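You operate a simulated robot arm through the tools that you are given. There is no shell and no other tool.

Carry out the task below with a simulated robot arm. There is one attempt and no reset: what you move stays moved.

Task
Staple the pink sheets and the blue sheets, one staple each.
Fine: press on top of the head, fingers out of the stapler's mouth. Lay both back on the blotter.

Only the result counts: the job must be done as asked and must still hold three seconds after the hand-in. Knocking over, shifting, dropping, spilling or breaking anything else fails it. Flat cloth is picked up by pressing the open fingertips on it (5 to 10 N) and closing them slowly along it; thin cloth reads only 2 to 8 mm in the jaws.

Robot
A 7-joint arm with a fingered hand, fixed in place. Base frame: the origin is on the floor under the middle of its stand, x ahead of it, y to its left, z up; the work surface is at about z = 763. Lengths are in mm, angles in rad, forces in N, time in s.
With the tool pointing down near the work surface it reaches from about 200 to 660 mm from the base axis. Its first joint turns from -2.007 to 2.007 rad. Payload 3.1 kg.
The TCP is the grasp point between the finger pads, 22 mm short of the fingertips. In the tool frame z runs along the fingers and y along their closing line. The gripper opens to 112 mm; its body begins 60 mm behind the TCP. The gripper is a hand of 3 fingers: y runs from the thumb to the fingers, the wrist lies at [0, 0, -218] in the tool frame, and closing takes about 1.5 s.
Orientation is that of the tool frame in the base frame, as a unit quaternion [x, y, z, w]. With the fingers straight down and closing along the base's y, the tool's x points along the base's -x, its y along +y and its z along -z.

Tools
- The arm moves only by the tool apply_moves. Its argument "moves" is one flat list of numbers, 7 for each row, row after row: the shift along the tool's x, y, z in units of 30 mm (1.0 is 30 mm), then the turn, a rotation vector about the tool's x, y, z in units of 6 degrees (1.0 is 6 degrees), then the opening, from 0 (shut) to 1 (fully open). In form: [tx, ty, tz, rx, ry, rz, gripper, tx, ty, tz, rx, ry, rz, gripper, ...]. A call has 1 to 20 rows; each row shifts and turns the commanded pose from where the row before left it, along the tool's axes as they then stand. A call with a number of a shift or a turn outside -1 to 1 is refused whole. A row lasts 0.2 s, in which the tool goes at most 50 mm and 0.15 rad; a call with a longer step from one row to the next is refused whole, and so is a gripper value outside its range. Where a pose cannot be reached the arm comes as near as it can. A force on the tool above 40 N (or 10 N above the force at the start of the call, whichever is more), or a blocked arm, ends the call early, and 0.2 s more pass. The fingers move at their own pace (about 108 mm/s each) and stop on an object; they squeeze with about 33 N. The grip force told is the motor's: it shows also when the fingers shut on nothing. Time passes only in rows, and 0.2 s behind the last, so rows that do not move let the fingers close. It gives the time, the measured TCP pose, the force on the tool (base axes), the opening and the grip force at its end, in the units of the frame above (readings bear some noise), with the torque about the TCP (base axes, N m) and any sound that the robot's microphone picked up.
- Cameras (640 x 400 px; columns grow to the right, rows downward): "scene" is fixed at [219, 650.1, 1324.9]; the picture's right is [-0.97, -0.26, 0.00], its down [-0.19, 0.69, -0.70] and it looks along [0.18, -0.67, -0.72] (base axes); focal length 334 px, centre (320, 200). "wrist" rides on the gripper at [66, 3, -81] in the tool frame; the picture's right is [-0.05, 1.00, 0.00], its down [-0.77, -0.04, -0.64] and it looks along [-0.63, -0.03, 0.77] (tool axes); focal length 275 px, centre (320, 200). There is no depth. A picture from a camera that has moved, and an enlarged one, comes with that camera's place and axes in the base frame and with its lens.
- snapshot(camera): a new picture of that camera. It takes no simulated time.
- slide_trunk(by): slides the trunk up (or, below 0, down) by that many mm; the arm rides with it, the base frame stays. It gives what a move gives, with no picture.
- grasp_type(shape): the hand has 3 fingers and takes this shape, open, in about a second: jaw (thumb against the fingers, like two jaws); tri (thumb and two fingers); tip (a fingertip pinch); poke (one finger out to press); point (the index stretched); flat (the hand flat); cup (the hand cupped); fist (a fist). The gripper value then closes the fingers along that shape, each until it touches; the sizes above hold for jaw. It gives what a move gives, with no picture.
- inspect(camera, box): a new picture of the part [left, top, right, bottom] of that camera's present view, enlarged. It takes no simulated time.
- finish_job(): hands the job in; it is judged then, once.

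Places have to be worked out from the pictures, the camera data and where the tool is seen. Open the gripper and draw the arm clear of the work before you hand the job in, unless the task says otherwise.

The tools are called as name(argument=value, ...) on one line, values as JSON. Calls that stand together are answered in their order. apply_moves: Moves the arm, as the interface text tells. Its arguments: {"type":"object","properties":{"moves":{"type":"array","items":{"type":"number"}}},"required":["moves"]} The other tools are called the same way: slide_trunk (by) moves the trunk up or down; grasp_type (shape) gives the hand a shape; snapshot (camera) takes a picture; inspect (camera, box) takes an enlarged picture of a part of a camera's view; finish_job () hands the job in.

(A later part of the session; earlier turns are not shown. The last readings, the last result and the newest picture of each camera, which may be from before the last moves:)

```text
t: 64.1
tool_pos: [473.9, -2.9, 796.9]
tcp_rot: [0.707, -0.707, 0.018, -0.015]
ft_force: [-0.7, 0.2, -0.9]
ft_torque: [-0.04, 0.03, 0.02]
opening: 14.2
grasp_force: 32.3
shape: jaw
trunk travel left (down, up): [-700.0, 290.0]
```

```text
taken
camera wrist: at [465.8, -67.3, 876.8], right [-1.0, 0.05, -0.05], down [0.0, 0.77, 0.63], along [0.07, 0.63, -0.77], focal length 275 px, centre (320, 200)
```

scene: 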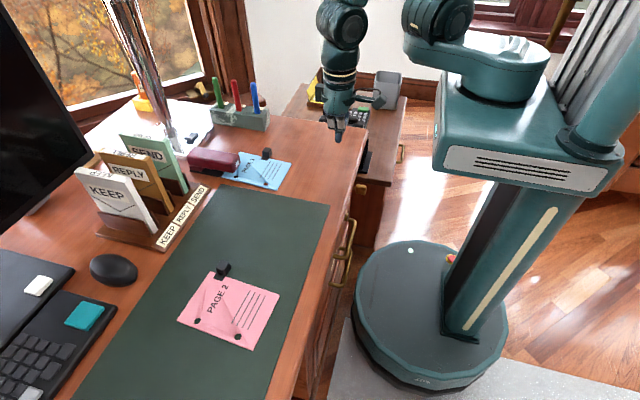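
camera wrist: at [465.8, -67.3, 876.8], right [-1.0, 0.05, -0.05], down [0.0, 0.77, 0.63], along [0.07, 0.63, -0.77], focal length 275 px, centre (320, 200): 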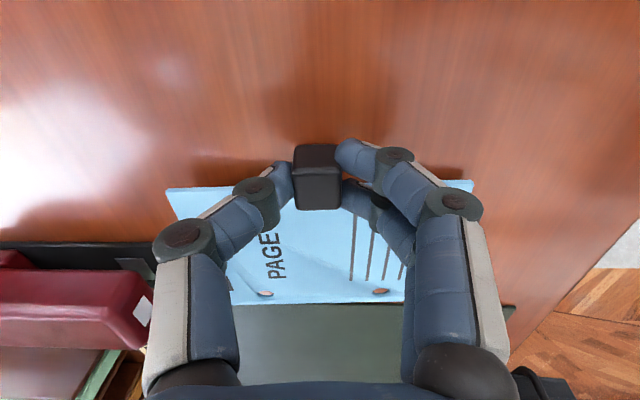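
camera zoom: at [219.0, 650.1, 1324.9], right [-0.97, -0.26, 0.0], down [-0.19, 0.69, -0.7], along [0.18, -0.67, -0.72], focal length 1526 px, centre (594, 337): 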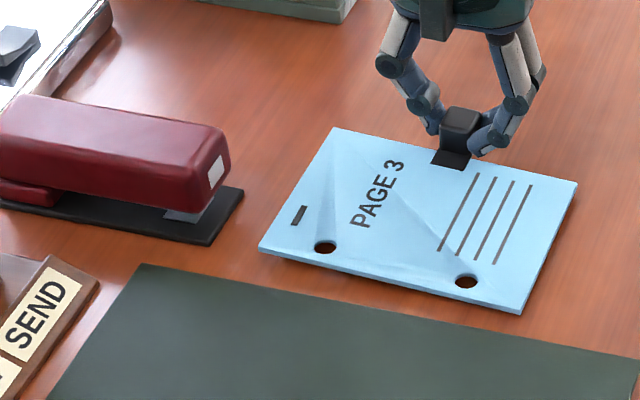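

The single staple shows clearly near the blue stack's top-left corner, and the stapler hasn't moved. I'll lift, level, and carry the blue stack back over its original place on the blotter.

apply_moves(moves=[0, 0, -0.5, -0.25, 0, 0, 0, 0, 0, -0.6, -0.25, 0, 0, 0, -0.3, 0.1, 0, 0, 0, 0, 0, -0.6, 0.2, 0, 0, 0, 0, 0, -0.8, 0.2, 0, 0, 0, 0, 0, -0.8, 0.2, 0, 0, 0, 0, 0, -0.8, 0.2, 0, 0, 0, 0, 0, -0.8, 0.2, 0, 0, 0, 0, 0, -0.8, 0.2, 0, 0, 0, 0, 0, -0.8, 0.2, 0, 0, 0, 0, 0, -0.8, 0, 0, 0, 0, 0, 0, -0.6, 0, 0, 0, 0, 0, 0, -0.3, 0, 0, 0, 0, 0, 0, 0, 0, 0, 0, 0, 0, 0])

snapshot(camera="wrist")

snapshot(camera="scene")

```text
t: 67.1
tool_pos: [425.8, 220.1, 827.5]
tcp_rot: [0.708, -0.707, 0.003, 0.003]
ft_force: [-0.5, 0.2, -0.7]
ft_torque: [-0.01, -0.02, 0.05]
opening: 13.7
grasp_force: 33.3
shape: jaw
trunk travel left (down, up): [-700.0, 290.0]
```

```text
taken
camera wrist: at [422.0, 154.8, 908.8], right [-1.0, 0.05, 0.0], down [0.04, 0.78, 0.63], along [0.03, 0.63, -0.78], focal length 275 px, centre (320, 200)
```

wrist: 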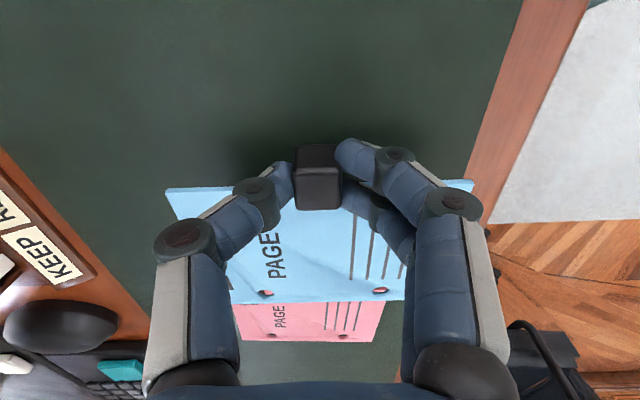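

```text
taken
```

scene: 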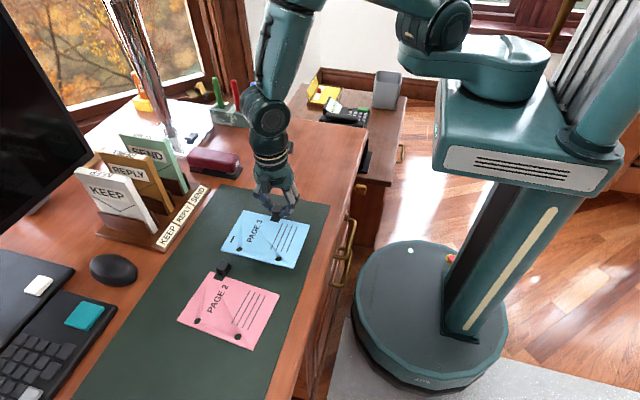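

I'll set the blue stack down 20 mm further from the pink one to leave finger room, at TCP y≈200. I'll shift and lower to just above the blotter.

apply_moves(moves=[0.35, -0.09, 0.2, 0, 0, 0, 0, 0.32, -0.08, 0.3, 0, 0, 0, 0, 0, 0, 0.3, 0, 0, 0, 0, 0, 0, 0.15, 0, 0, 0, 0, 0, 0, 0, 0, 0, 0, 0])

inspect(camera="scene", box=[200, 170, 340, 280])

snapshot(camera="wrist")

```text
t: 68.3
tool_pos: [432.9, 199.4, 799.8]
tcp_rot: [0.707, -0.707, 0.002, 0.003]
ft_force: [-0.9, 0.6, -0.2]
ft_torque: [-0.03, 0.01, -0.02]
opening: 14.2
grasp_force: 32.9
shape: jaw
trunk travel left (down, up): [-700.0, 290.0]
```

```text
3.64 times, centred on (270, 225) of scene
camera zoom: at [219.0, 650.1, 1324.9], right [-0.97, -0.26, 0.0], down [-0.19, 0.69, -0.7], along [0.18, -0.67, -0.72], focal length 1214 px, centre (502, 109)
```

zoom: 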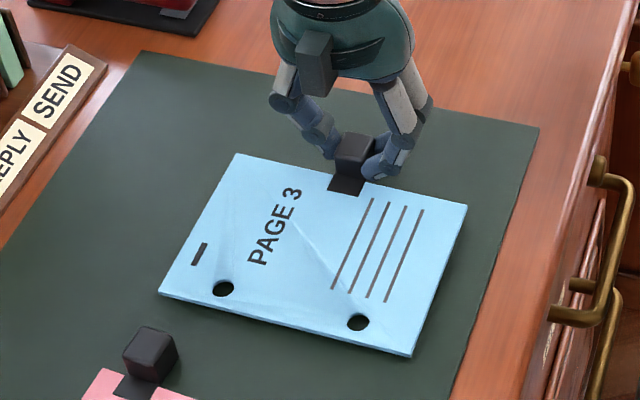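

```text
taken
camera wrist: at [427.5, 135.2, 880.1], right [-1.0, 0.05, 0.0], down [0.04, 0.77, 0.63], along [0.03, 0.63, -0.78], focal length 275 px, centre (320, 200)
```

wrist: 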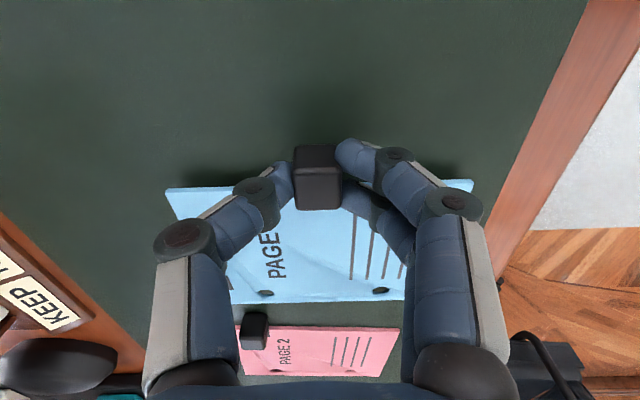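

The blue stack is about 9 mm above the blotter and well inside its borders. I'll lower the rest gently.

apply_moves(moves=[0, 0, 0.1, 0, 0, 0, 0, 0, 0, 0.08, 0, 0, 0, 0, 0, 0, 0.06, 0, 0, 0, 0, 0, 0, 0.04, 0, 0, 0, 0, 0, 0, 0, 0, 0, 0, 0])

inspect(camera="scene", box=[200, 170, 340, 280])

```text
t: 69.5
tool_pos: [432.0, 198.1, 790.0]
tcp_rot: [0.707, -0.707, 0.001, 0.003]
ft_force: [-0.1, -0.3, -0.3]
ft_torque: [-0.04, 0.05, 0.01]
opening: 13.9
grasp_force: 32.5
shape: jaw
trunk travel left (down, up): [-700.0, 290.0]
```

```text
3.64 times, centred on (270, 225) of scene
camera zoom: at [219.0, 650.1, 1324.9], right [-0.97, -0.26, 0.0], down [-0.19, 0.69, -0.7], along [0.18, -0.67, -0.72], focal length 1214 px, centre (502, 109)
```

zoom: 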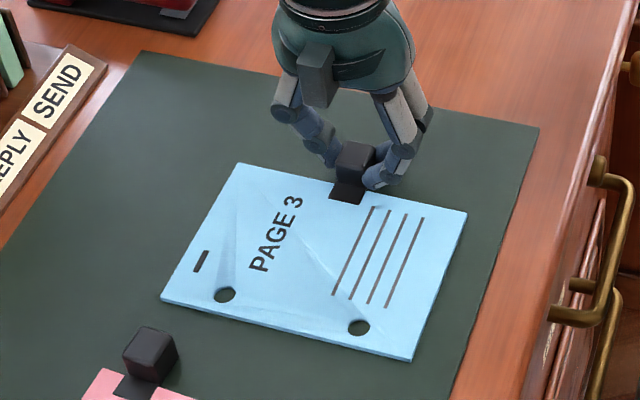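

apply_moves(moves=[0, 0, 0.04, 0, 0, 0, 0, 0, 0, 0, 0, 0, 0, 0, 0, 0, 0, 0, 0, 0, 0.16, 0, 0, 0, 0, 0, 0, 0.2, 0, 0, 0, 0, 0, 0, 0.25, 0, 0, 0, 0, 0, 0, 0.3, 0, 0, 0, 0, 0, 0, 0.36, 0, 0, 0, 0, 0, 0, 0.42, 0, 0, 0, 0, 0, 0, 0.45])

inspect(camera="scene", box=[200, 170, 340, 280])

snapshot(camera="wrist")

```text
t: 71.5
tool_pos: [431.8, 199.6, 788.9]
tcp_rot: [0.707, -0.707, 0.002, 0.004]
ft_force: [1.0, 1.4, -0.3]
ft_torque: [0.03, 0.0, 0.0]
opening: 49.9
grasp_force: 0.0
shape: jaw
trunk travel left (down, up): [-700.0, 290.0]
```

```text
3.64 times, centred on (270, 225) of scene
camera zoom: at [219.0, 650.1, 1324.9], right [-0.97, -0.26, 0.0], down [-0.19, 0.69, -0.7], along [0.18, -0.67, -0.72], focal length 1214 px, centre (502, 109)
```

zoom: 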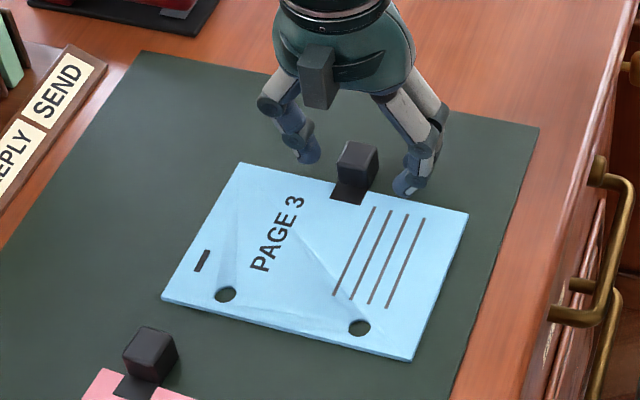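

```text
taken
camera wrist: at [427.8, 134.8, 870.4], right [-1.0, 0.05, 0.0], down [0.04, 0.78, 0.63], along [0.03, 0.63, -0.78], focal length 275 px, centre (320, 200)
```

wrist: 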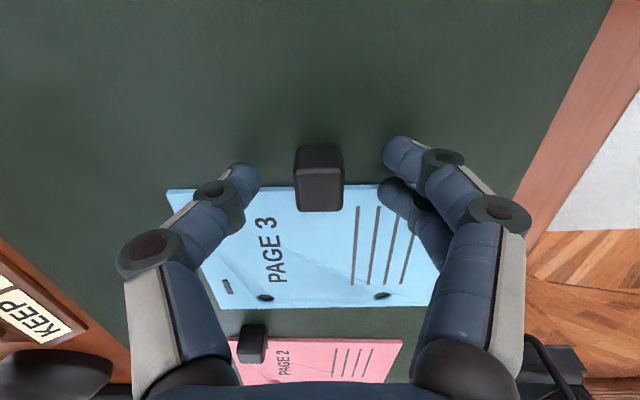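

The blue stack is flat on the blotter with its one staple. I'll rise straight up and move over the pink clip near (493, 357).

apply_moves(moves=[0, 0, -0.3, 0, 0, 0, 0.45, 0, 0, -0.6, 0, 0, 0, 0.5, 0, 0, -0.9, 0, 0, 0, 0.6, 0, 0, -0.9, 0, 0, 0, 0.7, 0, 0, -0.9, 0, 0, 0, 0.7, -0.5, -0.2, 0, 0, 0, 0, 0.7, -0.8, -0.3, 0, 0, 0, 0, 0.7, -0.9, -0.35, 0, 0, 0, 0, 0.7, -0.9, -0.35, 0, 0, 0, 0, 0.7, -0.9, -0.35, 0, 0, 0, 0, 0.7, -0.8, -0.3, 0, 0, 0, 0, 0.7, -0.4, -0.18, 0, 0, 0, 0, 0.7, 0, 0, 0, 0, 0, 0, 0.7])

snapshot(camera="wrist")

snapshot(camera="scene")

```text
t: 74.3
tool_pos: [492.4, 353.9, 895.8]
tcp_rot: [0.707, -0.707, 0.001, 0.003]
ft_force: [0.3, -0.1, -0.2]
ft_torque: [-0.03, -0.01, -0.03]
opening: 78.1
grasp_force: 0.1
shape: jaw
trunk travel left (down, up): [-700.0, 290.0]
```

```text
taken
camera wrist: at [488.0, 289.7, 977.3], right [-1.0, 0.05, 0.0], down [0.04, 0.77, 0.63], along [0.03, 0.63, -0.78], focal length 275 px, centre (320, 200)
```

wrist: 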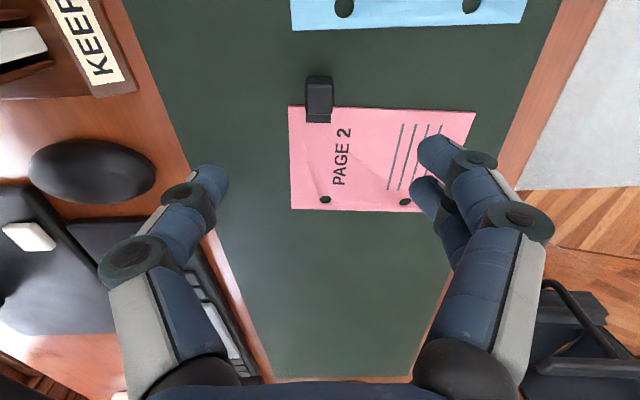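

```text
taken
```

scene: 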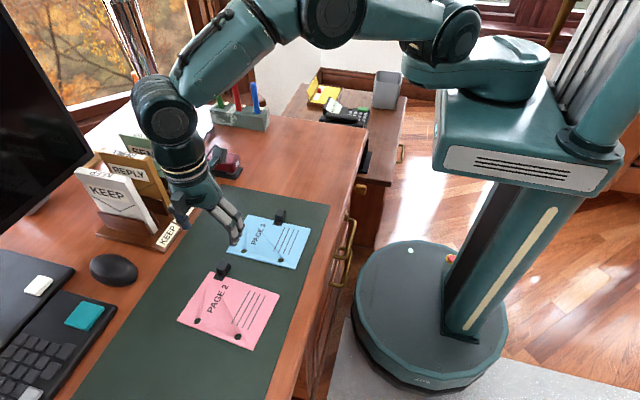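

inspect(camera="wrist", box=[270, 60, 490, 220])

```text
2.50 times, centred on (380, 140) of wrist
camera zoom: at [488.0, 289.7, 977.3], right [-1.0, 0.05, 0.0], down [0.04, 0.77, 0.63], along [0.03, 0.63, -0.78], focal length 688 px, centre (170, 350)
```

zoom: 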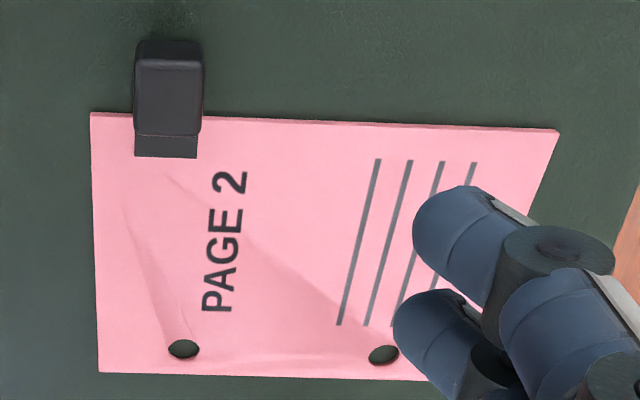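

The pink clip block is centred at about (491.3, 357), and its sheet is turned about 5° clockwise. I'll align, half close and descend over it.

apply_moves(moves=[0, 0, 0.4, 0, 0, 0.43, 0.6, 0, 0, 0.8, 0, 0, 0.4, 0.5, 0, 0, 0.8, 0, 0, 0, 0.5, 0, 0, 0.6, 0, 0, 0, 0.5, 0, 0, 0, 0, 0, 0, 0.5])

snapshot(camera="wrist")

inspect(camera="scene", box=[160, 200, 320, 360])

```text
t: 75.5
tool_pos: [491.7, 354.3, 820.1]
tcp_rot: [-0.676, 0.737, -0.002, -0.002]
ft_force: [1.2, 0.2, 0.0]
ft_torque: [-0.01, 0.04, 0.0]
opening: 56.6
grasp_force: 0.1
shape: jaw
trunk travel left (down, up): [-700.0, 290.0]
```

```text
taken
camera wrist: at [481.5, 289.8, 899.4], right [-0.99, 0.13, 0.0], down [0.1, 0.77, 0.63], along [0.08, 0.63, -0.78], focal length 275 px, centre (320, 200)
```

wrist: 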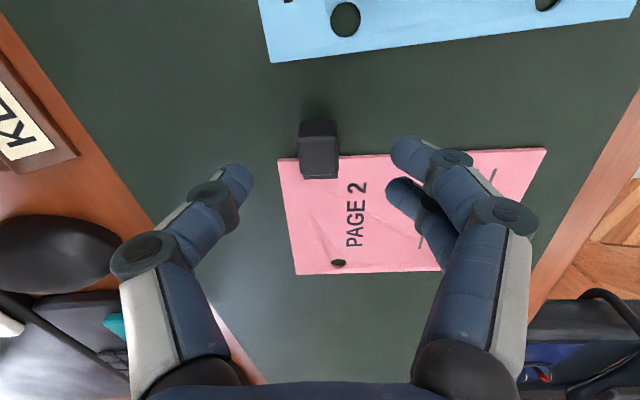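

```text
2.50 times, centred on (240, 280) of scene
camera zoom: at [219.0, 650.1, 1324.9], right [-0.97, -0.26, 0.0], down [-0.19, 0.69, -0.7], along [0.18, -0.67, -0.72], focal length 835 px, centre (520, 0)
```

zoom: 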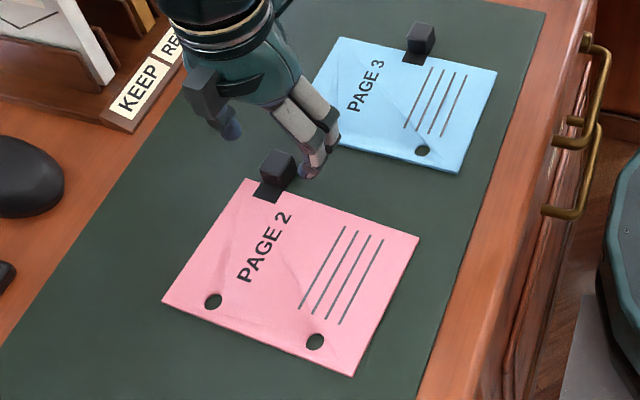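

The block is centred between the jaws. I'll shift about 2 mm towards it and go down to the grasp height, z≈790.

apply_moves(moves=[-0.07, 0, 0.4, 0, 0, 0, 0.5, 0, 0, 0.35, 0, 0, 0, 0.5, 0, 0, 0.23, 0, 0, 0, 0.5, 0, 0, 0, 0, 0, 0, 0.5])

snapshot(camera="wrist")

```text
t: 76.5
tool_pos: [491.0, 356.2, 789.9]
tcp_rot: [-0.675, 0.737, -0.001, -0.003]
ft_force: [-0.5, -0.4, 0.2]
ft_torque: [0.01, 0.0, 0.02]
opening: 56.6
grasp_force: 0.1
shape: jaw
trunk travel left (down, up): [-700.0, 290.0]
```

```text
taken
camera wrist: at [481.4, 291.7, 870.7], right [-0.99, 0.13, 0.0], down [0.1, 0.77, 0.63], along [0.08, 0.63, -0.78], focal length 275 px, centre (320, 200)
```

wrist: 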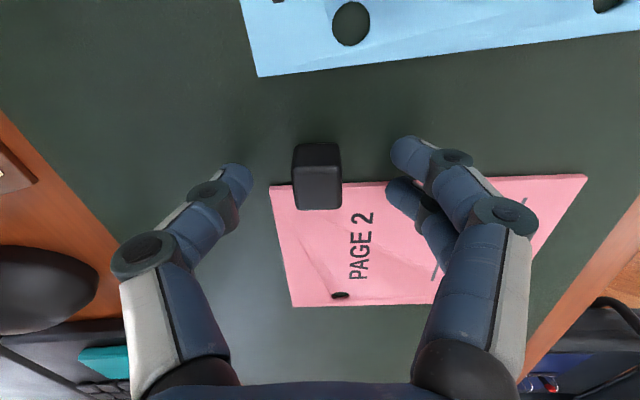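

The block sits in the same place between the fingers as the blue one did. I'll close on it.

apply_moves(moves=[0, 0, 0, 0, 0, 0, 0.4, 0, 0, 0, 0, 0, 0, 0.32, 0, 0, 0, 0, 0, 0, 0.26, 0, 0, 0, 0, 0, 0, 0.2, 0, 0, 0, 0, 0, 0, 0.15, 0, 0, 0, 0, 0, 0, 0.1, 0, 0, 0, 0, 0, 0, 0.0, 0, 0, 0, 0, 0, 0, 0.0])

apply_moves(moves=[0, 0, -0.15, 0, 0, 0, 0, 0, 0, -0.3, 0, 0, 0, 0, 0, 0, -0.4, 0, 0, 0, 0, 0, 0, -0.45, 0, 0, 0, 0, 0, 0, 0, 0, 0, 0, 0])

snapshot(camera="wrist")

inspect(camera="scene", box=[160, 200, 320, 360])

```text
t: 78.3
tool_pos: [491.3, 355.2, 789.8]
tcp_rot: [-0.676, 0.737, -0.002, -0.003]
ft_force: [0.5, 0.3, -0.4]
ft_torque: [-0.04, 0.05, 0.02]
opening: 14.4
grasp_force: 33.6
shape: jaw
trunk travel left (down, up): [-700.0, 290.0]
```

```text
t: 79.5
tool_pos: [491.6, 357.2, 829.0]
tcp_rot: [-0.675, 0.737, -0.001, -0.003]
ft_force: [0.6, 0.4, -0.6]
ft_torque: [-0.02, 0.02, 0.0]
opening: 14.2
grasp_force: 33.3
shape: jaw
trunk travel left (down, up): [-700.0, 290.0]
```

```text
taken
camera wrist: at [482.0, 292.5, 909.1], right [-0.99, 0.13, 0.0], down [0.1, 0.77, 0.63], along [0.08, 0.63, -0.78], focal length 275 px, centre (320, 200)
```

wrist: 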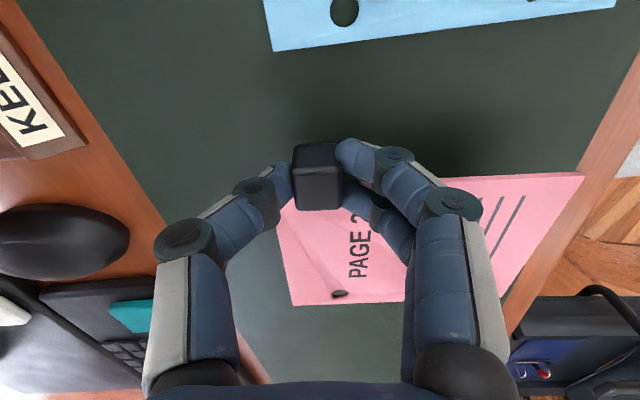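

```text
2.50 times, centred on (240, 280) of scene
camera zoom: at [219.0, 650.1, 1324.9], right [-0.97, -0.26, 0.0], down [-0.19, 0.69, -0.7], along [0.18, -0.67, -0.72], focal length 835 px, centre (520, 0)
```

zoom: 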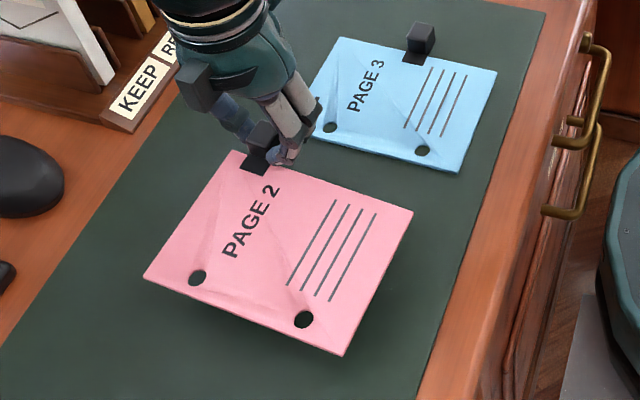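

The pink stack is up and level. I'll square it with a -5° turn and carry it in -y to y≈0, 20 mm above the blue clip and well in front of the stapler.

apply_moves(moves=[0, 0, 0, 0, 0, -0.45, 0, 0, 0, 0, 0, 0, -0.38, 0, 0.4, 0, 0, 0, 0, 0, 0, 0.7, 0, 0, 0, 0, 0, 0, 0.9, 0, 0, 0, 0, 0, 0, 0.9, 0, 0, 0, 0, 0, 0, 0.9, 0, 0, 0, 0, 0, 0, 0.9, 0, 0, 0, 0, 0, 0, 0.9, 0, 0, 0, 0, 0, 0, 0.9, 0, 0, 0, 0, 0, 0, 0.9, 0, 0, 0, 0, 0, 0, 0.9, 0, 0, 0, 0, 0, 0, 0.9, 0, 0, 0, 0, 0, 0, 0.9, 0, 0, 0, 0, 0, 0, 0.9, 0, 0, 0, 0, 0, 0, 0.6, 0, 0, 0, 0, 0, 0, 0.3, 0, 0, 0, 0, 0, 0, 0, 0, 0, 0, 0, 0, 0])

snapshot(camera="wrist")

inspect(camera="scene", box=[170, 110, 350, 220])

```text
t: 83.3
tool_pos: [492.4, 1.2, 830.7]
tcp_rot: [-0.707, 0.707, -0.002, -0.003]
ft_force: [0.3, 0.5, 0.6]
ft_torque: [-0.04, 0.0, 0.01]
opening: 14.0
grasp_force: 32.8
shape: jaw
trunk travel left (down, up): [-700.0, 290.0]
```

```text
taken
camera wrist: at [488.9, -63.3, 910.9], right [-1.0, 0.05, 0.0], down [0.04, 0.78, 0.63], along [0.03, 0.63, -0.78], focal length 275 px, centre (320, 200)
```

wrist: 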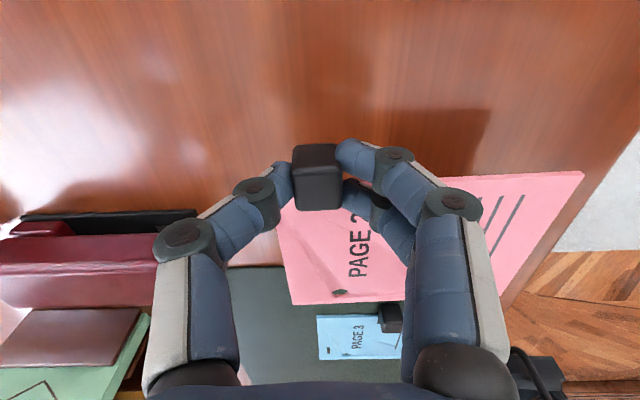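

```text
3.56 times, centred on (260, 165) of scene
camera zoom: at [219.0, 650.1, 1324.9], right [-0.97, -0.26, 0.0], down [-0.19, 0.69, -0.7], along [0.18, -0.67, -0.72], focal length 1187 px, centre (533, 324)
```

zoom: 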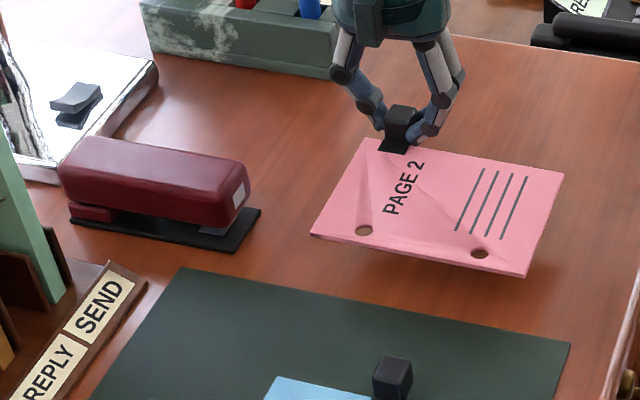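

The pink stack is squared up, its front edge at about x 516 and its top-left corner at y≈120. I'll lower to mouth height and bring the edge to just short of the base.

apply_moves(moves=[0, -0.2, 0.2, 0, 0, 0, 0, 0, -0.4, 0.4, 0, 0, 0, 0, 0, -0.4, 0.3, 0, 0, 0, 0, 0, -0.4, 0.1, 0, 0, 0, 0, 0, -0.3, 0, 0, 0, 0, 0, 0, -0.1, 0, 0, 0, 0, 0, 0, 0, 0, 0, 0, 0, 0])

inspect(camera="scene", box=[190, 120, 330, 200])

snapshot(camera="wrist")

```text
t: 84.9
tool_pos: [547.3, -0.1, 799.1]
tcp_rot: [0.707, -0.707, 0.002, 0.004]
ft_force: [0.7, -0.3, -0.9]
ft_torque: [-0.04, -0.03, 0.03]
opening: 14.2
grasp_force: 32.5
shape: jaw
trunk travel left (down, up): [-700.0, 290.0]
```

```text
4.57 times, centred on (260, 160) of scene
camera zoom: at [219.0, 650.1, 1324.9], right [-0.97, -0.26, 0.0], down [-0.19, 0.69, -0.7], along [0.18, -0.67, -0.72], focal length 1526 px, centre (594, 383)
```

zoom: 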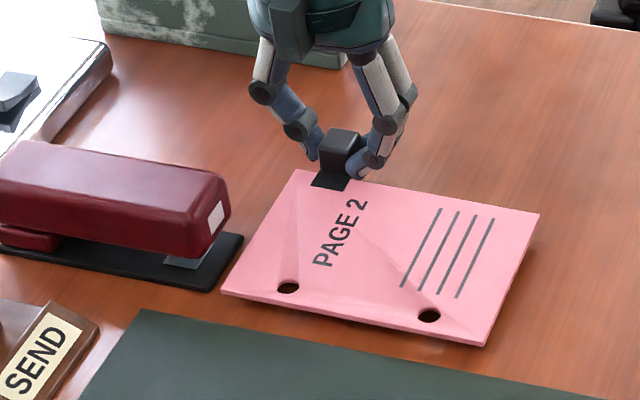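

```text
taken
camera wrist: at [542.9, -63.6, 880.9], right [-1.0, 0.05, 0.0], down [0.04, 0.78, 0.63], along [0.03, 0.63, -0.78], focal length 275 px, centre (320, 200)
```

wrist: 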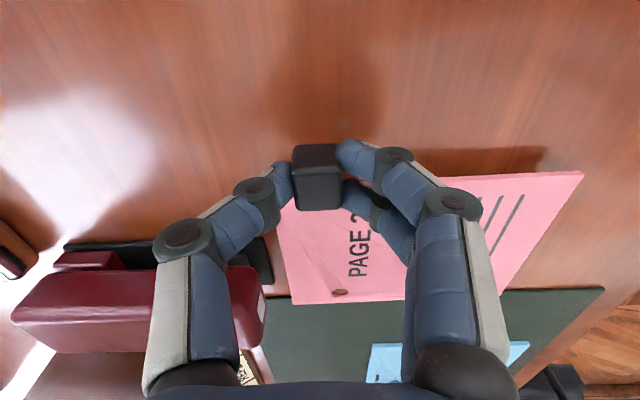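

It's at the same height and alignment as the blue one was. I'll insert in small steps, 18 mm first.

apply_moves(moves=[0, -0.15, 0, 0, 0, 0, 0, 0, -0.15, 0, 0, 0, 0, 0, 0, -0.15, 0, 0, 0, 0, 0, 0, -0.15, 0, 0, 0, 0, 0, 0, 0, 0, 0, 0, 0, 0])

inspect(camera="scene", box=[190, 130, 290, 200])

```text
t: 86.1
tool_pos: [564.3, 1.3, 799.6]
tcp_rot: [0.707, -0.707, 0.003, 0.003]
ft_force: [-0.5, -0.6, 0.1]
ft_torque: [-0.02, -0.01, 0.02]
opening: 14.2
grasp_force: 32.9
shape: jaw
trunk travel left (down, up): [-700.0, 290.0]
```

```text
5.71 times, centred on (240, 165) of scene
camera zoom: at [219.0, 650.1, 1324.9], right [-0.97, -0.26, 0.0], down [-0.19, 0.69, -0.7], along [0.18, -0.67, -0.72], focal length 1908 px, centre (777, 400)
```

zoom: 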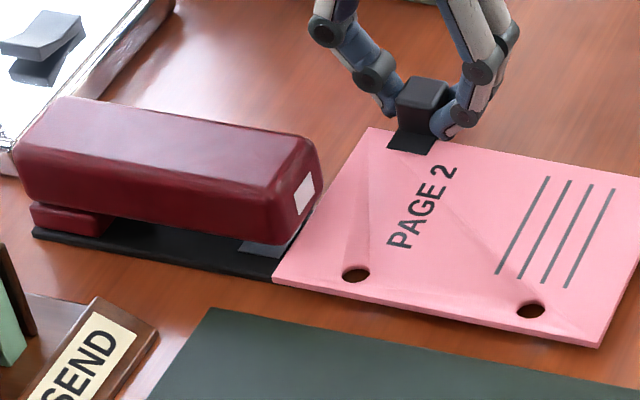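

apply_moves(moves=[0, -0.1, -0.04, 0, 0, 0, 0, 0, -0.1, 0, 0, 0, 0, 0, 0, -0.1, 0, 0, 0, 0, 0, 0, -0.1, 0, 0, 0, 0, 0, 0, -0.1, 0, 0, 0, 0, 0, 0, 0, 0, 0, 0, 0, 0])

inspect(camera="scene", box=[190, 130, 290, 200])

snapshot(camera="wrist")

```text
t: 87.5
tool_pos: [579.5, 1.0, 802.3]
tcp_rot: [-0.707, 0.707, -0.002, -0.004]
ft_force: [0.0, 0.0, -1.2]
ft_torque: [-0.01, 0.03, -0.02]
opening: 14.0
grasp_force: 33.3
shape: jaw
trunk travel left (down, up): [-700.0, 290.0]
```

```text
5.71 times, centred on (240, 165) of scene
camera zoom: at [219.0, 650.1, 1324.9], right [-0.97, -0.26, 0.0], down [-0.19, 0.69, -0.7], along [0.18, -0.67, -0.72], focal length 1908 px, centre (777, 400)
```

zoom: 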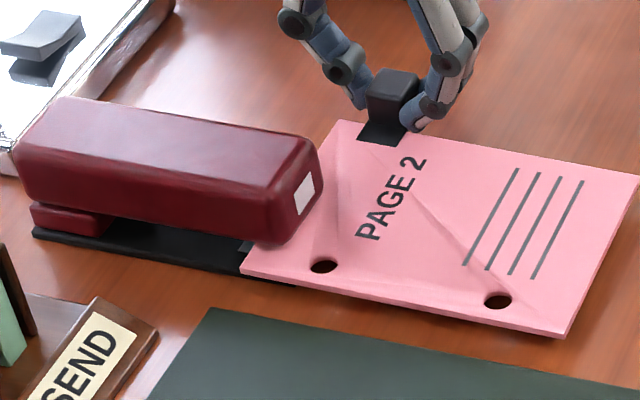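

```text
taken
camera wrist: at [575.4, -63.4, 882.2], right [-1.0, 0.05, 0.0], down [0.04, 0.78, 0.63], along [0.03, 0.63, -0.78], focal length 275 px, centre (320, 200)
```

wrist: 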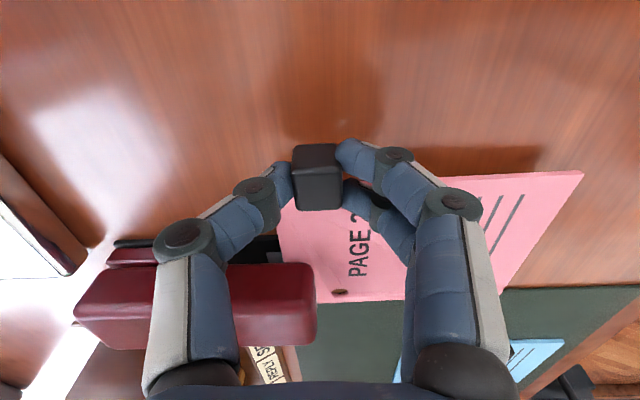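

It's entering cleanly with no contact. I'll advance another 13 mm so the edge reaches about x=616.

apply_moves(moves=[0, -0.11, 0, 0, 0, 0, 0, 0, -0.11, 0, 0, 0, 0, 0, 0, -0.11, 0, 0, 0, 0, 0, 0, -0.11, 0, 0, 0, 0, 0, 0, 0, 0, 0, 0, 0, 0])

inspect(camera="scene", box=[190, 130, 290, 200])

inspect(camera="scene", box=[180, 60, 320, 200])

```text
t: 88.7
tool_pos: [592.8, 0.4, 802.2]
tcp_rot: [-0.707, 0.707, -0.001, -0.003]
ft_force: [-0.2, -0.6, -0.6]
ft_torque: [0.01, 0.01, -0.02]
opening: 14.3
grasp_force: 33.5
shape: jaw
trunk travel left (down, up): [-700.0, 290.0]
```

```text
5.71 times, centred on (240, 165) of scene
camera zoom: at [219.0, 650.1, 1324.9], right [-0.97, -0.26, 0.0], down [-0.19, 0.69, -0.7], along [0.18, -0.67, -0.72], focal length 1908 px, centre (777, 400)
```

zoom: 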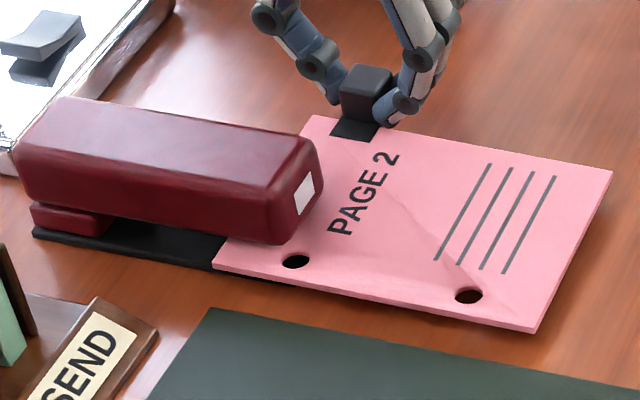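

```text
2.86 times, centred on (250, 130) of scene
camera zoom: at [219.0, 650.1, 1324.9], right [-0.97, -0.26, 0.0], down [-0.19, 0.69, -0.7], along [0.18, -0.67, -0.72], focal length 954 px, centre (520, 400)
```

zoom: 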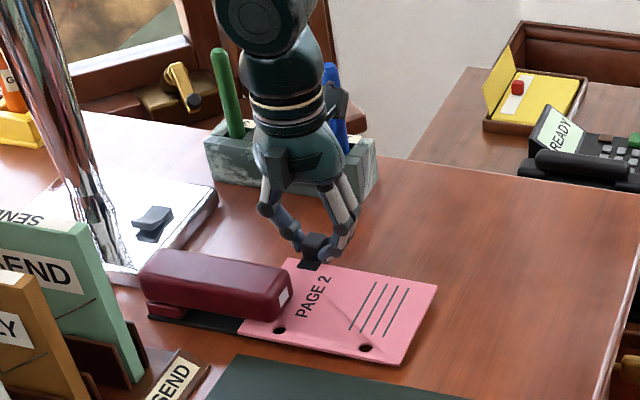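

The insertion matches the blue sheet's. I'll pitch 3° as before and lower slowly until the sheet settles on the base.

apply_moves(moves=[0, 0, 0.05, 0.25, 0, 0, 0, 0, 0, 0.05, 0.25, 0, 0, 0, 0, 0, 0.07, 0, 0, 0, 0, 0, 0, 0, 0, 0, 0, 0])

inspect(camera="scene", box=[190, 130, 290, 200])

```text
t: 89.7
tool_pos: [593.6, -0.0, 796.9]
tcp_rot: [-0.707, 0.707, -0.021, 0.015]
ft_force: [-0.1, -0.4, 0.3]
ft_torque: [0.0, -0.01, -0.05]
opening: 14.1
grasp_force: 33.0
shape: jaw
trunk travel left (down, up): [-700.0, 290.0]
```

```text
5.71 times, centred on (240, 165) of scene
camera zoom: at [219.0, 650.1, 1324.9], right [-0.97, -0.26, 0.0], down [-0.19, 0.69, -0.7], along [0.18, -0.67, -0.72], focal length 1908 px, centre (777, 400)
```

zoom: 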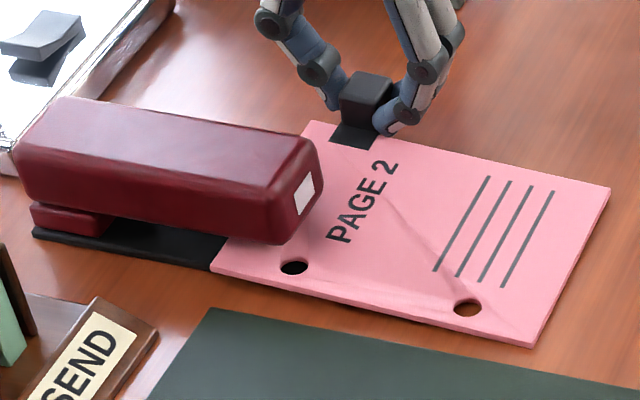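

apply_moves(moves=[0, 0, 0.06, 0, 0, 0, 0, 0, 0, 0.06, 0, 0, 0, 0, 0, 0, 0, 0, 0, 0, 0])

inspect(camera="scene", box=[190, 130, 290, 200])

```text
t: 90.5
tool_pos: [593.5, 2.1, 793.0]
tcp_rot: [-0.707, 0.707, -0.02, 0.015]
ft_force: [0.7, 0.2, 0.3]
ft_torque: [0.04, 0.04, -0.02]
opening: 14.2
grasp_force: 33.0
shape: jaw
trunk travel left (down, up): [-700.0, 290.0]
```

```text
5.71 times, centred on (240, 165) of scene
camera zoom: at [219.0, 650.1, 1324.9], right [-0.97, -0.26, 0.0], down [-0.19, 0.69, -0.7], along [0.18, -0.67, -0.72], focal length 1908 px, centre (777, 400)
```

zoom: 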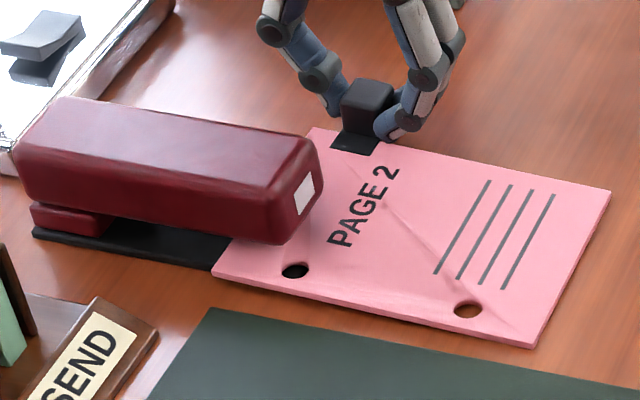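

The far side has stopped moving, so it's resting on the base and desk. I'll lower the clip side another 2 mm, then release gradually.

apply_moves(moves=[0, 0, 0.06, 0, 0, 0, 0, 0, 0, 0, 0, 0, 0, 0, 0, 0, 0, 0, 0, 0, 0.14, 0, 0, 0, 0, 0, 0, 0.17, 0, 0, 0, 0, 0, 0, 0.21, 0, 0, 0, 0, 0, 0, 0.26, 0, 0, 0, 0, 0, 0, 0.32, 0, 0, 0, 0, 0, 0, 0.38, 0, 0, 0, 0, 0, 0, 0.42])

inspect(camera="scene", box=[190, 130, 290, 200])

snapshot(camera="wrist")

```text
t: 92.5
tool_pos: [592.5, 1.2, 791.2]
tcp_rot: [-0.707, 0.707, -0.02, 0.015]
ft_force: [-1.0, -0.1, 0.0]
ft_torque: [0.01, -0.01, 0.01]
opening: 46.4
grasp_force: 0.0
shape: jaw
trunk travel left (down, up): [-700.0, 290.0]
```

```text
5.71 times, centred on (240, 165) of scene
camera zoom: at [219.0, 650.1, 1324.9], right [-0.97, -0.26, 0.0], down [-0.19, 0.69, -0.7], along [0.18, -0.67, -0.72], focal length 1908 px, centre (777, 400)
```

zoom: 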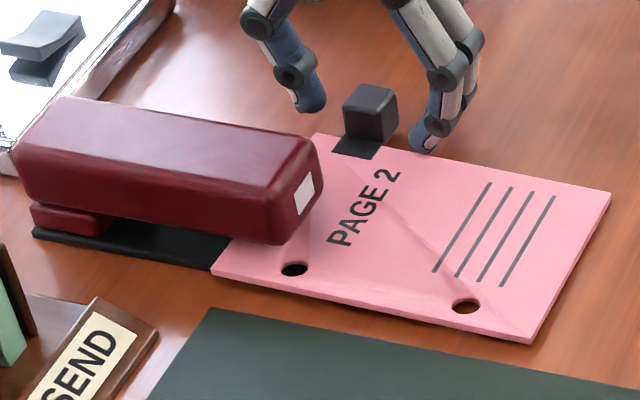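

```text
taken
camera wrist: at [584.9, -63.8, 871.4], right [-1.0, 0.05, -0.05], down [0.0, 0.78, 0.63], along [0.07, 0.63, -0.77], focal length 275 px, centre (320, 200)
```

wrist: 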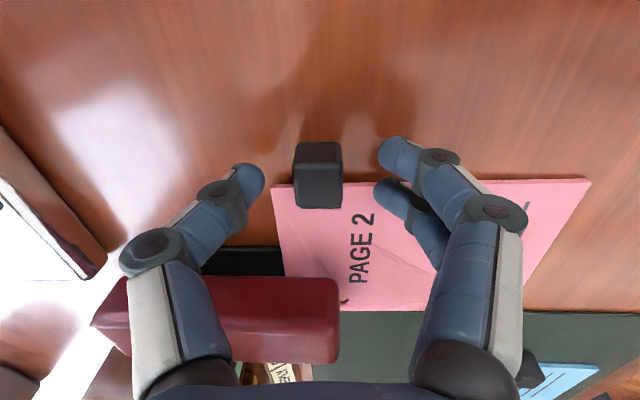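

The pink stack rests in the mouth with its clip block on the desk. I'll back straight up, level, go high, and switch to poke.

apply_moves(moves=[0, 0, -0.3, 0, 0, 0, 0.44, 0, 0, -0.6, 0, 0, 0, 0.46, 0, 0, -0.8, 0, 0, 0, 0.5, 0, 0, -0.9, -0.25, 0, 0, 0.5, 0, 0, -0.9, -0.25, 0, 0, 0.5, 0, 0, -0.9, 0, 0, 0, 0.5, 0, 0, 0, 0, 0, 0, 0.5])

grasp_type(shape="poke")

snapshot(camera="wrist")

inspect(camera="scene", box=[190, 130, 290, 200])

```text
t: 94.1
tool_pos: [588.9, 2.7, 921.6]
tcp_rot: [0.707, -0.707, 0.002, 0.002]
ft_force: [0.9, -0.3, -0.5]
ft_torque: [-0.01, 0.02, 0.0]
opening: 55.3
grasp_force: 0.1
shape: jaw
trunk travel left (down, up): [-700.0, 290.0]
```

```text
t: 95.0
tool_pos: [589.7, 1.6, 922.2]
tcp_rot: [0.707, -0.707, 0.002, 0.003]
ft_force: [0.3, 0.6, -0.1]
ft_torque: [-0.03, -0.02, -0.05]
opening: 0.0
grasp_force: 0.1
shape: poke
trunk travel left (down, up): [-700.0, 290.0]
```

```text
taken
camera wrist: at [584.3, -62.4, 1002.8], right [-1.0, 0.05, 0.0], down [0.04, 0.78, 0.63], along [0.03, 0.63, -0.78], focal length 275 px, centre (320, 200)
```

wrist: 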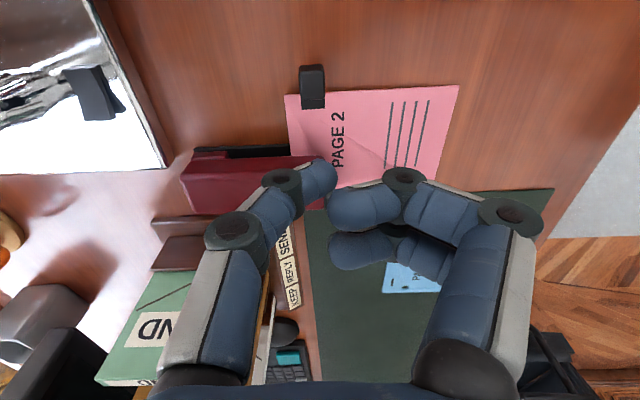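

```text
5.71 times, centred on (240, 165) of scene
camera zoom: at [219.0, 650.1, 1324.9], right [-0.97, -0.26, 0.0], down [-0.19, 0.69, -0.7], along [0.18, -0.67, -0.72], focal length 1908 px, centre (777, 400)
```

zoom: 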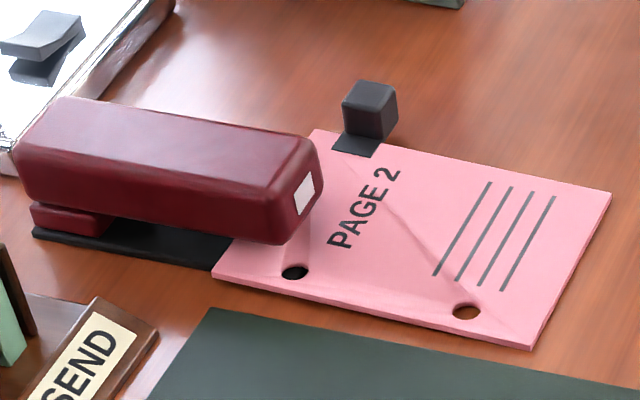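

The pink sheet is settled, and the stapler is unmoved. I'll move the poking finger over the same press spot as before, TCP about (604, 85).

apply_moves(moves=[-0.4, -0.08, 0, 0, 0, 0, 1, -0.7, -0.12, 0, 0, 0, 0, 1, -0.7, -0.12, 0, 0, 0, 0, 1, -0.6, -0.1, 0, 0, 0, 0, 1, -0.38, -0.06, 0, 0, 0, 0, 1, 0, 0, 0.6, 0, 0, 0, 1, 0, 0, 0.7, 0, 0, 0, 1, 0, 0, 0.6, 0, 0, 0, 1, 0, 0, 0.4, 0, 0, 0, 1, 0, 0, 0.2, 0, 0, 0, 1, 0, 0, 0, 0, 0, 0, 1])

snapshot(camera="wrist")

inspect(camera="scene", box=[190, 110, 290, 190])

```text
t: 97.4
tool_pos: [602.5, 84.4, 848.9]
tcp_rot: [-0.707, 0.707, -0.003, -0.003]
ft_force: [-0.5, 0.0, 0.3]
ft_torque: [0.0, -0.01, 0.02]
opening: 0.0
grasp_force: 0.1
shape: poke
trunk travel left (down, up): [-700.0, 290.0]
```

```text
taken
camera wrist: at [598.3, 19.8, 927.9], right [-1.0, 0.05, 0.0], down [0.04, 0.78, 0.63], along [0.03, 0.63, -0.78], focal length 275 px, centre (320, 200)
```

wrist: 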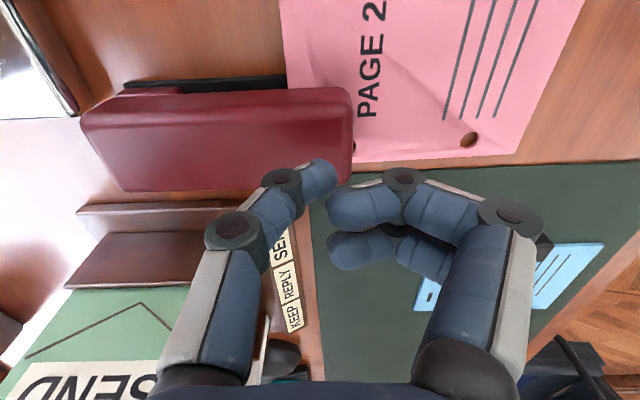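

```text
5.00 times, centred on (240, 150) of scene
camera zoom: at [219.0, 650.1, 1324.9], right [-0.97, -0.26, 0.0], down [-0.19, 0.69, -0.7], along [0.18, -0.67, -0.72], focal length 1669 px, centre (720, 450)
```

zoom: 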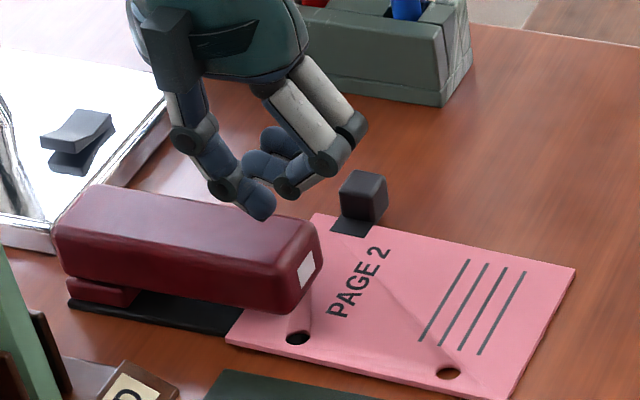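

The fingertip is over the same spot. I'll come down 12 mm to just above contact.

apply_moves(moves=[0, -0.05, 0.15, 0, 0, 0, 1, 0, 0, 0.15, 0, 0, 0, 1, 0, 0, 0.1, 0, 0, 0, 1, 0, 0, 0, 0, 0, 0, 1])

inspect(camera="scene", box=[190, 110, 290, 190])

```text
t: 98.4
tool_pos: [603.4, 84.0, 834.9]
tcp_rot: [0.707, -0.707, 0.002, 0.003]
ft_force: [0.0, 0.6, -0.3]
ft_torque: [0.0, 0.01, 0.03]
opening: 0.0
grasp_force: 0.0
shape: poke
trunk travel left (down, up): [-700.0, 290.0]
```

```text
5.00 times, centred on (240, 150) of scene
camera zoom: at [219.0, 650.1, 1324.9], right [-0.97, -0.26, 0.0], down [-0.19, 0.69, -0.7], along [0.18, -0.67, -0.72], focal length 1669 px, centre (720, 450)
```

zoom: 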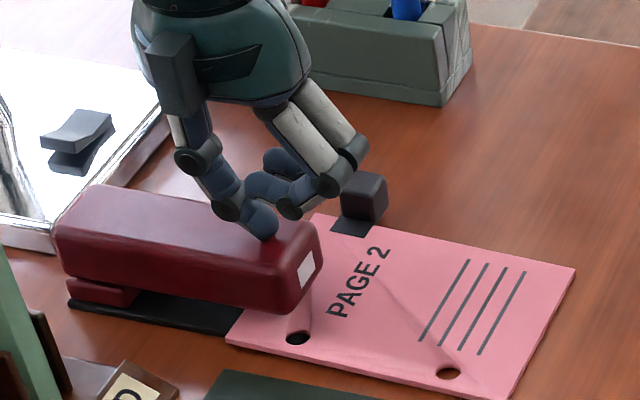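

Just above contact. I'll press down in the same increments as before.

apply_moves(moves=[0, 0, 0.07, 0, 0, 0, 1, 0, 0, 0.07, 0, 0, 0, 1, 0, 0, 0.07, 0, 0, 0, 1, 0, 0, 0.07, 0, 0, 0, 1, 0, 0, 0, 0, 0, 0, 1])

inspect(camera="scene", box=[190, 110, 290, 190])

```text
t: 99.6
tool_pos: [602.8, 83.8, 828.0]
tcp_rot: [0.707, -0.707, 0.002, 0.003]
ft_force: [-2.9, 0.2, 6.3]
ft_torque: [-0.02, 0.06, 0.03]
opening: 0.0
grasp_force: 0.1
shape: poke
trunk travel left (down, up): [-700.0, 290.0]
```

```text
5.00 times, centred on (240, 150) of scene
camera zoom: at [219.0, 650.1, 1324.9], right [-0.97, -0.26, 0.0], down [-0.19, 0.69, -0.7], along [0.18, -0.67, -0.72], focal length 1669 px, centre (720, 450)
```

zoom: 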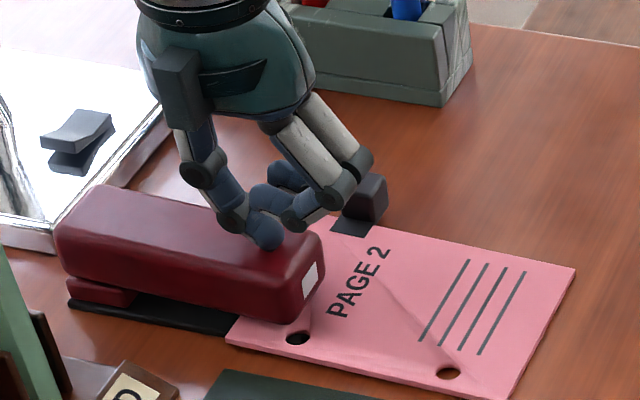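

apply_moves(moves=[0, 0, 0.08, 0, 0, 0, 1, 0, 0, 0.08, 0, 0, 0, 1, 0, 0, 0, 0, 0, 0, 1])

inspect(camera="scene", box=[190, 110, 290, 190])

```text
t: 100.4
tool_pos: [603.5, 84.2, 823.4]
tcp_rot: [-0.707, 0.707, -0.002, -0.001]
ft_force: [1.6, -0.1, 17.2]
ft_torque: [0.02, 0.03, -0.01]
opening: 0.2
grasp_force: 0.1
shape: poke
trunk travel left (down, up): [-700.0, 290.0]
```

```text
5.00 times, centred on (240, 150) of scene
camera zoom: at [219.0, 650.1, 1324.9], right [-0.97, -0.26, 0.0], down [-0.19, 0.69, -0.7], along [0.18, -0.67, -0.72], focal length 1669 px, centre (720, 450)
```

zoom: 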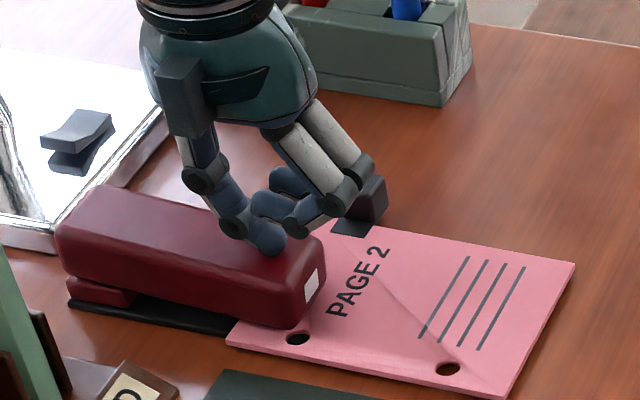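

17 N and the head is on the sheet. I'll press on to the same ~33 N as before.

apply_moves(moves=[0, 0, 0.08, 0, 0, 0, 1, 0, 0, 0.08, 0, 0, 0, 1, 0, 0, 0, 0, 0, 0, 1])

inspect(camera="scene", box=[190, 110, 290, 190])

```text
t: 101.2
tool_pos: [602.1, 84.5, 819.9]
tcp_rot: [0.707, -0.707, 0.002, 0.001]
ft_force: [8.9, 0.2, 32.6]
ft_torque: [0.04, 0.12, -0.02]
opening: 0.1
grasp_force: 0.1
shape: poke
trunk travel left (down, up): [-700.0, 290.0]
```

```text
5.00 times, centred on (240, 150) of scene
camera zoom: at [219.0, 650.1, 1324.9], right [-0.97, -0.26, 0.0], down [-0.19, 0.69, -0.7], along [0.18, -0.67, -0.72], focal length 1669 px, centre (720, 450)
```

zoom: 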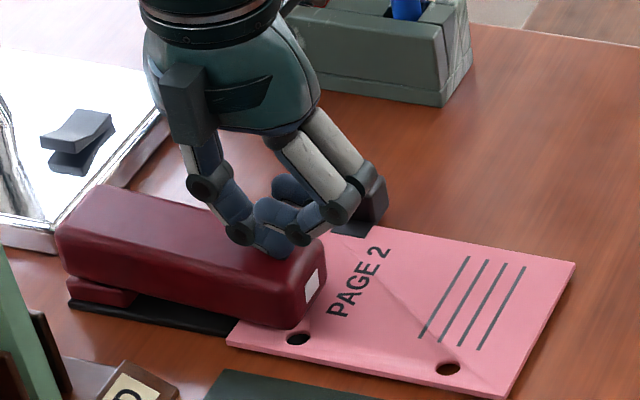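

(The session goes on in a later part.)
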